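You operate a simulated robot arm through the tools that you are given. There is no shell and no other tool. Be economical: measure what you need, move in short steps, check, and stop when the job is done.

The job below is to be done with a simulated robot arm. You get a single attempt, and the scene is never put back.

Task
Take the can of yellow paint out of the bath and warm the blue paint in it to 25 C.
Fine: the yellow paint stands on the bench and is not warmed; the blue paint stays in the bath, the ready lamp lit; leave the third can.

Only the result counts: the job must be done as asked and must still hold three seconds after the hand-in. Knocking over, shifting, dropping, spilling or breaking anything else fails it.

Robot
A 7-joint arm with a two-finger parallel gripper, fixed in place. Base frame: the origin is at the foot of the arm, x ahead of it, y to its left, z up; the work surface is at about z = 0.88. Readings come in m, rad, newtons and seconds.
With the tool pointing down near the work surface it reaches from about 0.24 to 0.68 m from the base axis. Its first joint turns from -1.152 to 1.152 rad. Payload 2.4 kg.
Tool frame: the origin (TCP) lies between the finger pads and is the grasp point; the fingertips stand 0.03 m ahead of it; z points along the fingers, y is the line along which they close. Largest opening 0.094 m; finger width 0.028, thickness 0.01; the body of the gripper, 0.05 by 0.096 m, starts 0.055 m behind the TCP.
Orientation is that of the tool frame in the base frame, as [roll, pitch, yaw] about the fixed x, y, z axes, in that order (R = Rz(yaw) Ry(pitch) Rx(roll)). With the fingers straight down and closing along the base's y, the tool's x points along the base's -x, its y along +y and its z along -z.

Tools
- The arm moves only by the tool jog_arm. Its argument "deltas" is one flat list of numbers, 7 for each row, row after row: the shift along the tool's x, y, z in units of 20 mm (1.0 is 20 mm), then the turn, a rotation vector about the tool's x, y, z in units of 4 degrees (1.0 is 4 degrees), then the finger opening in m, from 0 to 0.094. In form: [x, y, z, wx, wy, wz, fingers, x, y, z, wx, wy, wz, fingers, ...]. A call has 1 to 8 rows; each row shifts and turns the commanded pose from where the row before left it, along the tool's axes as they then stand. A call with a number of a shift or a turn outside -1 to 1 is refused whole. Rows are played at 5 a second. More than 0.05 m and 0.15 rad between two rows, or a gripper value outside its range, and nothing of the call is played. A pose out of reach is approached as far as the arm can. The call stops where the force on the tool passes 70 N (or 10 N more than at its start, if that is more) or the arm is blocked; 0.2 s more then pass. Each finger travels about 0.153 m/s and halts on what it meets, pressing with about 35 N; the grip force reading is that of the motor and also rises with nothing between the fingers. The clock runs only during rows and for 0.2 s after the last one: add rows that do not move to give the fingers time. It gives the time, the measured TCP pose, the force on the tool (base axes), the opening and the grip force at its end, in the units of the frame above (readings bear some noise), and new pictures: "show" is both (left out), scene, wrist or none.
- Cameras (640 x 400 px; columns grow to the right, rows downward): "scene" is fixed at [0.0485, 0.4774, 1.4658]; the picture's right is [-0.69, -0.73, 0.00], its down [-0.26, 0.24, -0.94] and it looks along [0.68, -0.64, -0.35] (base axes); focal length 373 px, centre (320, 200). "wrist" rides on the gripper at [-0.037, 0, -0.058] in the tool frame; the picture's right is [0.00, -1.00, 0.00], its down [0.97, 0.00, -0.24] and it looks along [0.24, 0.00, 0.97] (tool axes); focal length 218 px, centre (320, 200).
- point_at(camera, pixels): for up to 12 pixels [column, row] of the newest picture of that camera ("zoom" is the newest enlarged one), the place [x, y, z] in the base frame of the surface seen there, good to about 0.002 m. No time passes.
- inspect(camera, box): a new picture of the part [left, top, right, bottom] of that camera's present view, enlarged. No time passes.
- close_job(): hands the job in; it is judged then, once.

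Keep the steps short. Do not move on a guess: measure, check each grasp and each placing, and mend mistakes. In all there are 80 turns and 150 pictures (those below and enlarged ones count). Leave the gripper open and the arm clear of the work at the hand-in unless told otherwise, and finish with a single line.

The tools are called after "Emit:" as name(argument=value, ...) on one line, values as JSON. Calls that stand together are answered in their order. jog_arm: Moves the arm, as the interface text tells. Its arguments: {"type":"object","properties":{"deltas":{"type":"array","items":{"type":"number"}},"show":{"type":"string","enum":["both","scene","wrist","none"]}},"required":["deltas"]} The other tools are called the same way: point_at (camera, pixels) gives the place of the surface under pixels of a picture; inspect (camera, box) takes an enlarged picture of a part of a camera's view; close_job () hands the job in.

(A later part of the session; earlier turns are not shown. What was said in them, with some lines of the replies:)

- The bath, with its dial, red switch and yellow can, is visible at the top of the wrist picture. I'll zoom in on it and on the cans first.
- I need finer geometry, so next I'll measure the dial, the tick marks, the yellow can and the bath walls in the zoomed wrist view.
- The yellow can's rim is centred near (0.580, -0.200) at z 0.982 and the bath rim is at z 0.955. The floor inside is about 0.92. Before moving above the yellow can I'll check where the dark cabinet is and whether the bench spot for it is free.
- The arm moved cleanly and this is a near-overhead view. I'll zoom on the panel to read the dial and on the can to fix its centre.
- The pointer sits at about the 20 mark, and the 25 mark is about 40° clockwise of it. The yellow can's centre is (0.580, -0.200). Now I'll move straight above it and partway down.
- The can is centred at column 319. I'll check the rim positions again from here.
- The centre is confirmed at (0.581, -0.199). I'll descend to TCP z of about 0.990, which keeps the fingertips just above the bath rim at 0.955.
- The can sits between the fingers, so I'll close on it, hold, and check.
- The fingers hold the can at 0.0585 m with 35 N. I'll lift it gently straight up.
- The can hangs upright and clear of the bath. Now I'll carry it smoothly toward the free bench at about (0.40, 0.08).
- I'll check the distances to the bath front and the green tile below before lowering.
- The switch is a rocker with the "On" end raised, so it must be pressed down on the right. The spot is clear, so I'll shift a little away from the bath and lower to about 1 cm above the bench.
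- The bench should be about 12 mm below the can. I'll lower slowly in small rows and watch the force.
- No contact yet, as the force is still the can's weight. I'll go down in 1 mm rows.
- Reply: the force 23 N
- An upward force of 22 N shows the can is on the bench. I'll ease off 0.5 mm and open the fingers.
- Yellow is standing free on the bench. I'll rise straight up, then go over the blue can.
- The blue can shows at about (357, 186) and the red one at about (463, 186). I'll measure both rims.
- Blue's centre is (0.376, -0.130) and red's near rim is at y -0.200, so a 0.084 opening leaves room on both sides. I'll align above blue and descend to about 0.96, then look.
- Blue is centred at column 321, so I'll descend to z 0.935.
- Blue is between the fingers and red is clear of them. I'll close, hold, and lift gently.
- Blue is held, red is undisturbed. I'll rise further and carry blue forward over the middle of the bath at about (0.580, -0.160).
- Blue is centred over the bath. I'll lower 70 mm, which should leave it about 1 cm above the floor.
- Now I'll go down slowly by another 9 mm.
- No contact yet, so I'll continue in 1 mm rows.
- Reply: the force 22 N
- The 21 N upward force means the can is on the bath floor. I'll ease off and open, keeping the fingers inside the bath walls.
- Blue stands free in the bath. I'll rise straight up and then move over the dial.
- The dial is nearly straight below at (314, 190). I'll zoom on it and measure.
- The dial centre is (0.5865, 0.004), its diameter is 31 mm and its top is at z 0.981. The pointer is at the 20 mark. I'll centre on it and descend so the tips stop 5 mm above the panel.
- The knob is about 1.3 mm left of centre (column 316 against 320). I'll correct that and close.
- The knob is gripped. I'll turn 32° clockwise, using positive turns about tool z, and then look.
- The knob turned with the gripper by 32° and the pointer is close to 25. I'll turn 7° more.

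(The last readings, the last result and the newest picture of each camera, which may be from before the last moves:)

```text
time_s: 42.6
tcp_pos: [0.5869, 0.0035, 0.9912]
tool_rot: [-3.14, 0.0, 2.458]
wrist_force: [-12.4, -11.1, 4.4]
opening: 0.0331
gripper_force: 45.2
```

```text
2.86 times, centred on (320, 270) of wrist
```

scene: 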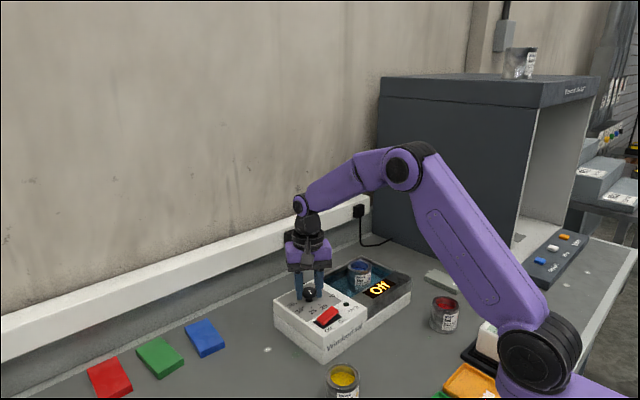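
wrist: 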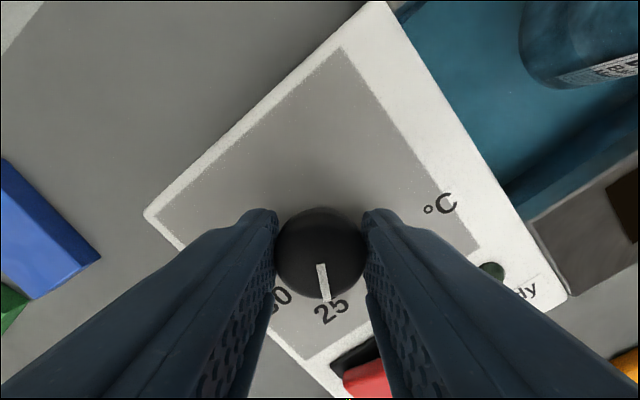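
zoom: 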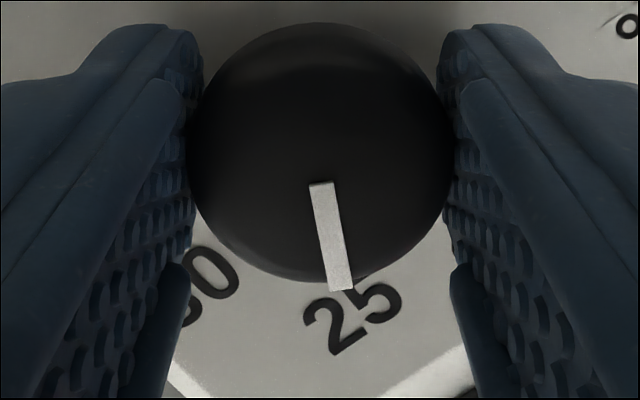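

The pointer is at about the 25 mark. I'll release, rise 100 mm, and check it from above.

Emit:
jog_arm(deltas=[0, 0, 0, 0, 0, 0, 0.04, 0, 0, 0, 0, 0, 0, 0.06, 0, 0, -0.5, 0, 0, 0, 0.06, 0, 0, -1, 0, 0, 0, 0.06, 0, 0, -1, 0, 0, 0, 0.06, 0, 0, -1, 0, 0, 0, 0.06, 0, 0, -1, 0, 0, 0, 0.06, 0, 0, -1, 0, 0, -1, 0.06], show="none")

Emit:
jog_arm(deltas=[0, 0, 0, 0, 0, -1, 0.06, 0, 0, 0, 0, 0, -1, 0.06, 0, 0, 0, 0, 0, -1, 0.06, 0, 0, 0, 0, 0, -1, 0.06, 0, 0, 0, 0, 0, -1, 0.06, 0, 0, 0, 0, 0, -1, 0.06, 0, 0, 0, 0, 0, -1, 0.06, 0, 0, 0, 0, 0, -1, 0.06], show="none")

Emit:
jog_arm(deltas=[0, 0, 0, 0, 0, -0.75, 0.06, 0, 0, 0, 0, 0, 0, 0.06])

Emit:
inspect(camera="wrist", box=[254, 155, 374, 230])

```text
time_s: 44.4
tcp_pos: [0.5877, 0.0055, 1.1035]
tool_rot: [3.14, 0.001, 2.532]
wrist_force: [-0.2, 0.0, -0.2]
opening: 0.06
gripper_force: 0.1
```

```text
time_s: 46.2
tcp_pos: [0.5866, 0.0043, 1.1043]
tool_rot: [-3.141, 0.003, 3.092]
wrist_force: [0.6, -0.2, 0.4]
opening: 0.0597
gripper_force: 0.1
```

```text
time_s: 46.8
tcp_pos: [0.5878, 0.005, 1.1012]
tool_rot: [3.141, 0.003, -3.139]
wrist_force: [0.0, 0.4, -0.6]
opening: 0.06
gripper_force: 0.0
```

scene: 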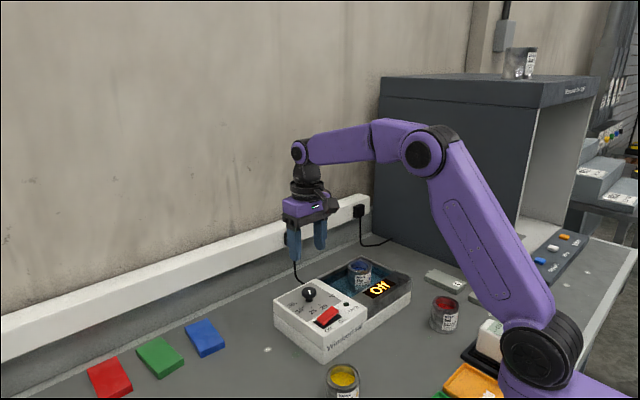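
wrist: 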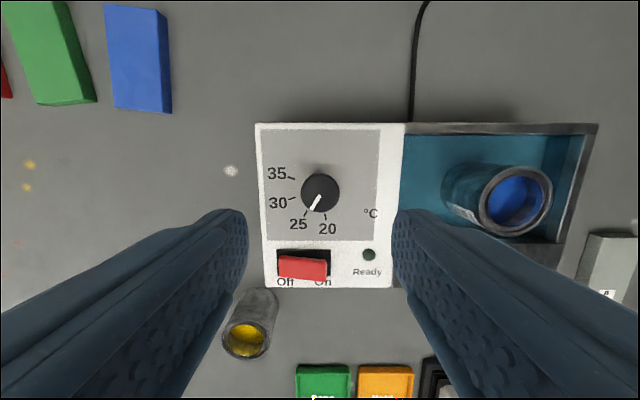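

```text
5.33 times, centred on (314, 192) of wrist
```

zoom: 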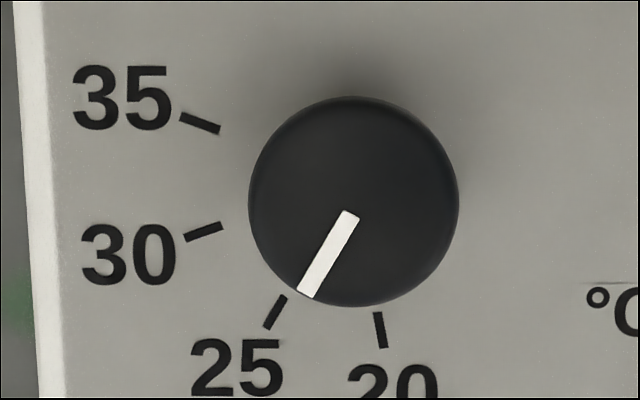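

The pointer is at 28.5° and the 25 mark is at 28°, so the dial is set. Next is the rocker: I'll measure its raised "On" end around (320, 268).

Emit:
point_at(camera="wrist", pixels=[[280, 267], [300, 267], [310, 267], [318, 267], [324, 268], [318, 276], [318, 260], [329, 256], [278, 252]])

Emit:
inspect(camera="wrist", box=[264, 240, 384, 300])

Emit:
inspect(camera="scene", box=[270, 280, 370, 342])

```text
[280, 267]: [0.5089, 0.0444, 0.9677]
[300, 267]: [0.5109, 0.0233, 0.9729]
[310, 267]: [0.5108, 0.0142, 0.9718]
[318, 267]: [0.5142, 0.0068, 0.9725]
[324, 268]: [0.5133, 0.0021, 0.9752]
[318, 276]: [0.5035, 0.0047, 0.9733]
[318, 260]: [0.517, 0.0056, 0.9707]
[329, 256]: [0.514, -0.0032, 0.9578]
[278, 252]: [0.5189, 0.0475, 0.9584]
```

```text
5.33 times, centred on (324, 270) of wrist
```

zoom: 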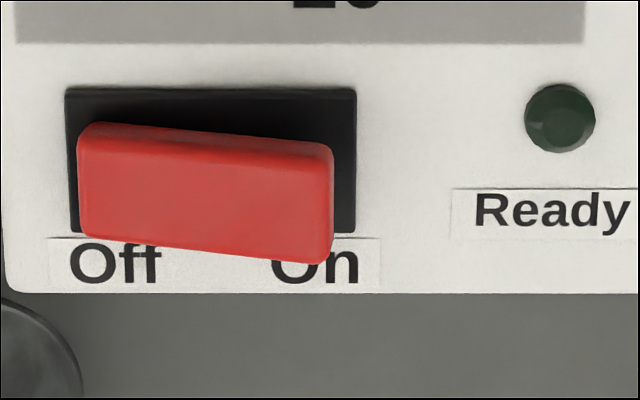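

```text
6.40 times, centred on (320, 311) of scene
```

zoom: 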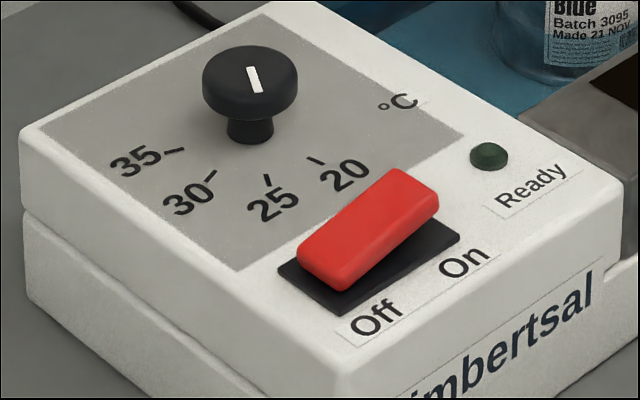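

The rocker's high end is at (0.511, 0.003) with its top at z 0.975. I'll close the fingers and move above it with the tips about 15 mm clear.

Emit:
jog_arm(deltas=[1, 0, 0, 0, 0, 0, 0.04, 1, 0, 0, 0, 0, 0, 0.02, 1, -0.15, 0, 0, 0, 0, 0, 0.82, 0, 0.6, 0, 0, 0, 0, 0, 0, 1, 0, 0, 0, 0, 0, 0, 1, 0, 0, 0, 0, 0, 0, 1, 0, 0, 0, 0, 0, 0, 0.5, 0, 0, 0, 0])

```text
time_s: 48.6
tcp_pos: [0.5094, 0.0031, 1.0192]
tool_rot: [3.141, 0.002, 3.141]
wrist_force: [0.8, -0.4, 0.2]
opening: 0.0001
gripper_force: 33.5
```

scene: 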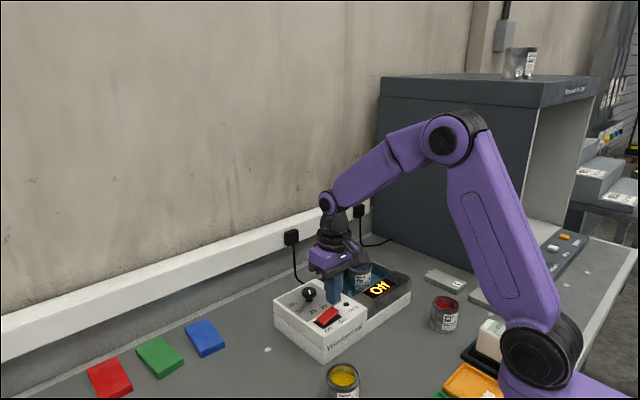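
wrist: 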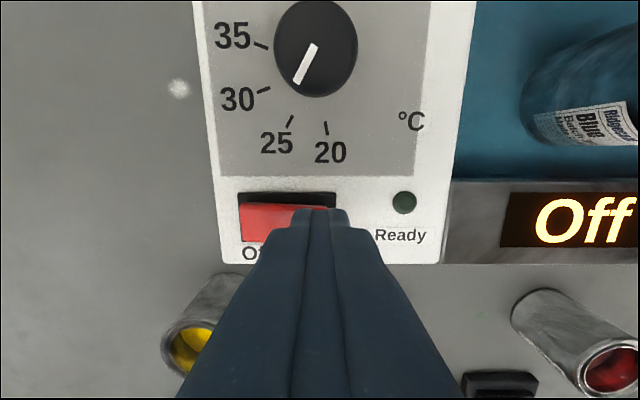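

The fingertips are over the "On" end. I'll press down slowly in 2 mm rows; the force stop limits the push.

Emit:
jog_arm(deltas=[0, 0, 0.4, 0, 0, 0, 0, 0, 0, 0.2, 0, 0, 0, 0, 0, 0, 0.1, 0, 0, 0, 0, 0, 0, 0.1, 0, 0, 0, 0, 0, 0, 0.1, 0, 0, 0, 0, 0, 0, 0.1, 0, 0, 0, 0])

```text
time_s: 50.0
tcp_pos: [0.5101, 0.0027, 1.0]
tool_rot: [3.141, 0.002, 3.14]
wrist_force: [0.4, -1.1, 0.9]
opening: 0.0
gripper_force: 32.6
```

scene: 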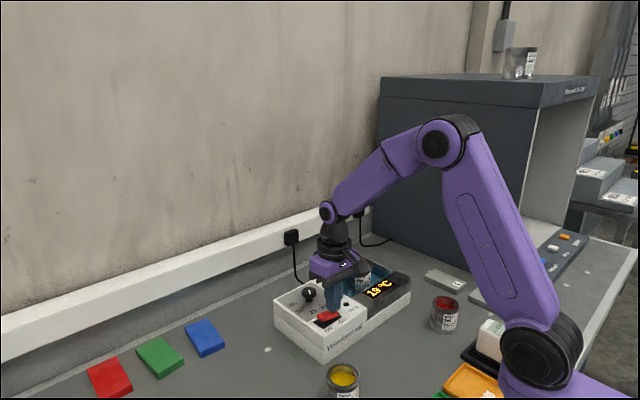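
wrist: 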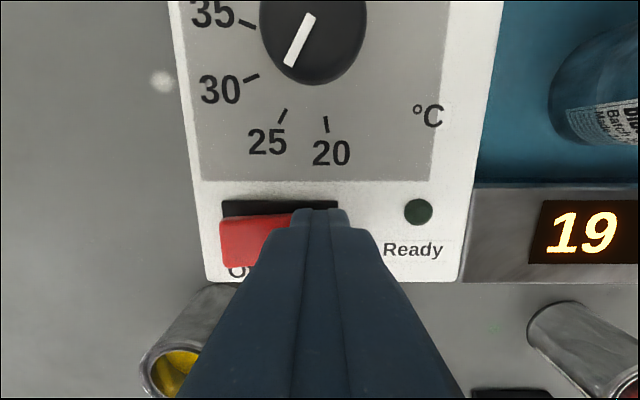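

The display now shows 19 °C, so the bath is on. I'll lift off and wait, watching the lamp.

Emit:
jog_arm(deltas=[0, 0, -0.5, 0, 0, 0, 0, 0, 0, -1, 0, 0, 0, 0, 0, 0, -1, 0, 0, 0, 0, 0, 0, -1, 0, 0, 0, 0, 0, 0, -1, 0, 0, 0, 0.04, 0, 0, -1, 0, 0, 0, 0.08, 0.5, -1, 0, 0, 0, 0, 0.08, 0.5, -1, 0, 0, 0, 0, 0.08], show="none")

Emit:
jog_arm(deltas=[1, -1, 0, 0, 0, 0, 0.08, 1, -1, 0, 0, 0, 0, 0.08, 1, -1, 0, 0, 0, 0, 0.08, 0, 0, 0, 0, 0, 0, 0.08, 0, 0, 0, 0, 0, 0, 0.08, 0, 0, 0, 0, 0, 0, 0.08, 0, 0, 0, 0, 0, 0, 0.08, 0, 0, 0, 0, 0, 0, 0.08])

Emit:
inspect(camera="scene", box=[260, 240, 420, 370])

```text
time_s: 51.8
tcp_pos: [0.4912, -0.0366, 1.1103]
tool_rot: [-3.14, 0.002, -3.141]
wrist_force: [-0.6, 0.6, -1.2]
opening: 0.0803
gripper_force: 0.2
```

```text
time_s: 53.6
tcp_pos: [0.4312, -0.0987, 1.1094]
tool_rot: [-3.141, 0.001, 3.141]
wrist_force: [0.7, 0.1, -0.2]
opening: 0.0799
gripper_force: 0.0
```

scene: 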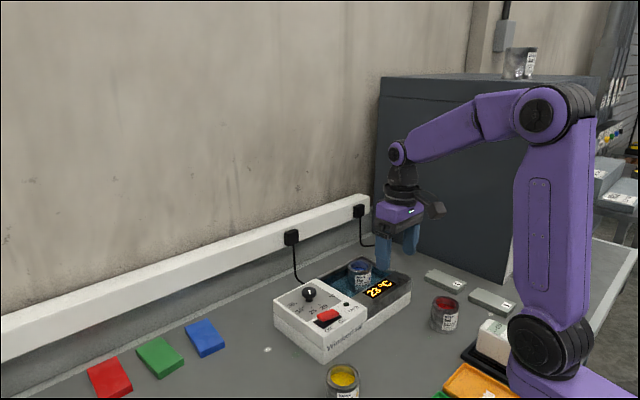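
wrist: 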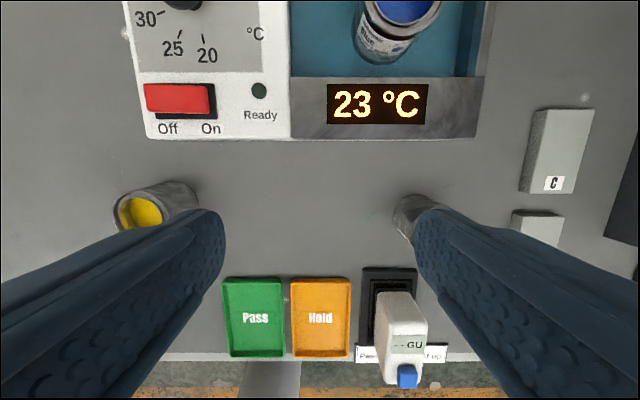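

```text
3.08 times, centred on (340, 305) of scene
```

zoom: 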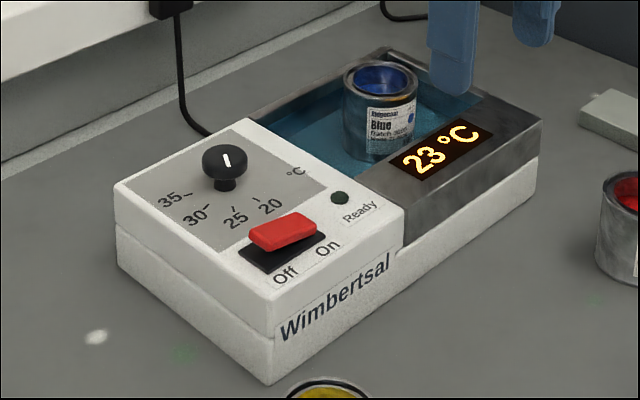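

The display reads 23 °C and rising, with the lamp still dark. I'll wait with rows that don't move.

Emit:
jog_arm(deltas=[0, 0, 0, 0, 0, 0, 0.09, 0, 0, 0, 0, 0, 0, 0.09, 0, 0, 0, 0, 0, 0, 0.09, 0, 0, 0, 0, 0, 0, 0.09, 0, 0, 0, 0, 0, 0, 0.09, 0, 0, 0, 0, 0, 0, 0.09, 0, 0, 0, 0, 0, 0, 0.09, 0, 0, 0, 0, 0, 0, 0.09], show="none")

Emit:
jog_arm(deltas=[0, 0, 0, 0, 0, 0, 0.09, 0, 0, 0, 0, 0, 0, 0.09, 0, 0, 0, 0, 0, 0, 0.09, 0, 0, 0, 0, 0, 0, 0.09, 0, 0, 0, 0, 0, 0, 0.09, 0, 0, 0, 0, 0, 0, 0.09, 0, 0, 0, 0, 0, 0, 0.09, 0, 0, 0, 0, 0, 0, 0.09], show="wrist")

```text
time_s: 55.4
tcp_pos: [0.4313, -0.0987, 1.1096]
tool_rot: [-3.141, 0.001, 3.14]
wrist_force: [1.0, 0.0, 0.2]
opening: 0.0901
gripper_force: 0.1
```

```text
time_s: 57.2
tcp_pos: [0.4312, -0.0988, 1.109]
tool_rot: [3.141, 0.001, 3.14]
wrist_force: [-0.6, -0.7, -0.1]
opening: 0.0901
gripper_force: 0.0
```

wrist: 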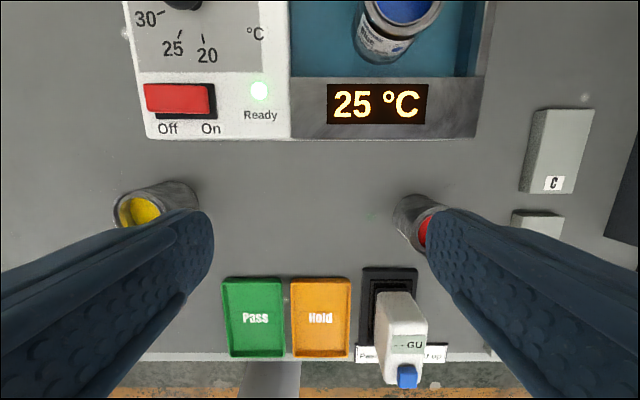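

The display reads 25 °C and the Ready lamp is lit. I'll rise clear and wait a few more seconds to make sure it holds.

Emit:
jog_arm(deltas=[0, 0, -1, 0, 0, 0, 0.09, 0, 0, -1, 0, 0, 0, 0.09, 0, 0, -1, 0, 0, 0, 0.09, 0, 0, -1, 0, 0, 0, 0.09, 0, 0, -1, 0, 0, 0, 0.09, 0, 0, 0, 0, 0, 0, 0.09, 0, 0, 0, 0, 0, 0, 0.09, 0, 0, 0, 0, 0, 0, 0.09], show="none")

Emit:
jog_arm(deltas=[0, 0, 0, 0, 0, 0, 0.09, 0, 0, 0, 0, 0, 0, 0.09, 0, 0, 0, 0, 0, 0, 0.09, 0, 0, 0, 0, 0, 0, 0.09, 0, 0, 0, 0, 0, 0, 0.09, 0, 0, 0, 0, 0, 0, 0.09, 0, 0, 0, 0, 0, 0, 0.09, 0, 0, 0, 0, 0, 0, 0.09])

```text
time_s: 59.0
tcp_pos: [0.4306, -0.0986, 1.2092]
tool_rot: [-3.141, 0.002, 3.141]
wrist_force: [-0.3, 0.6, 0.9]
opening: 0.0902
gripper_force: 0.0
```

```text
time_s: 60.8
tcp_pos: [0.43, -0.0986, 1.2098]
tool_rot: [-3.141, 0.002, 3.142]
wrist_force: [0.4, -0.1, -0.1]
opening: 0.0899
gripper_force: 0.1
```

scene: 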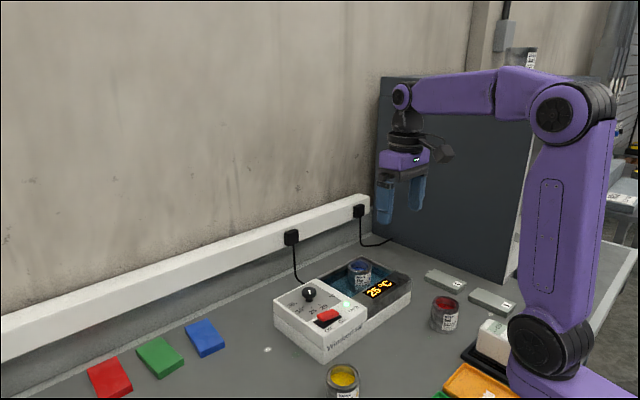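
wrist: 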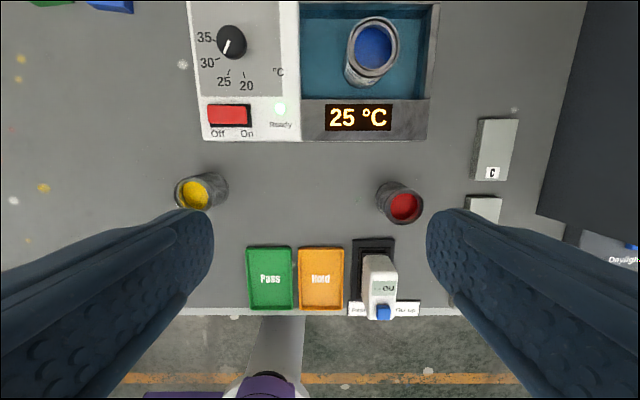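

The bath holds at 25 °C with the lamp lit. Blue is in it, yellow is on the bench, red is untouched, and the arm is clear with the gripper open. I'm handing in now.

Emit:
close_job()

```text
The job is handed in.
```

The yellow can stands unwarmed on the bench, the blue can is in the bath at 25 °C with the ready lamp lit, and the red can was left alone.
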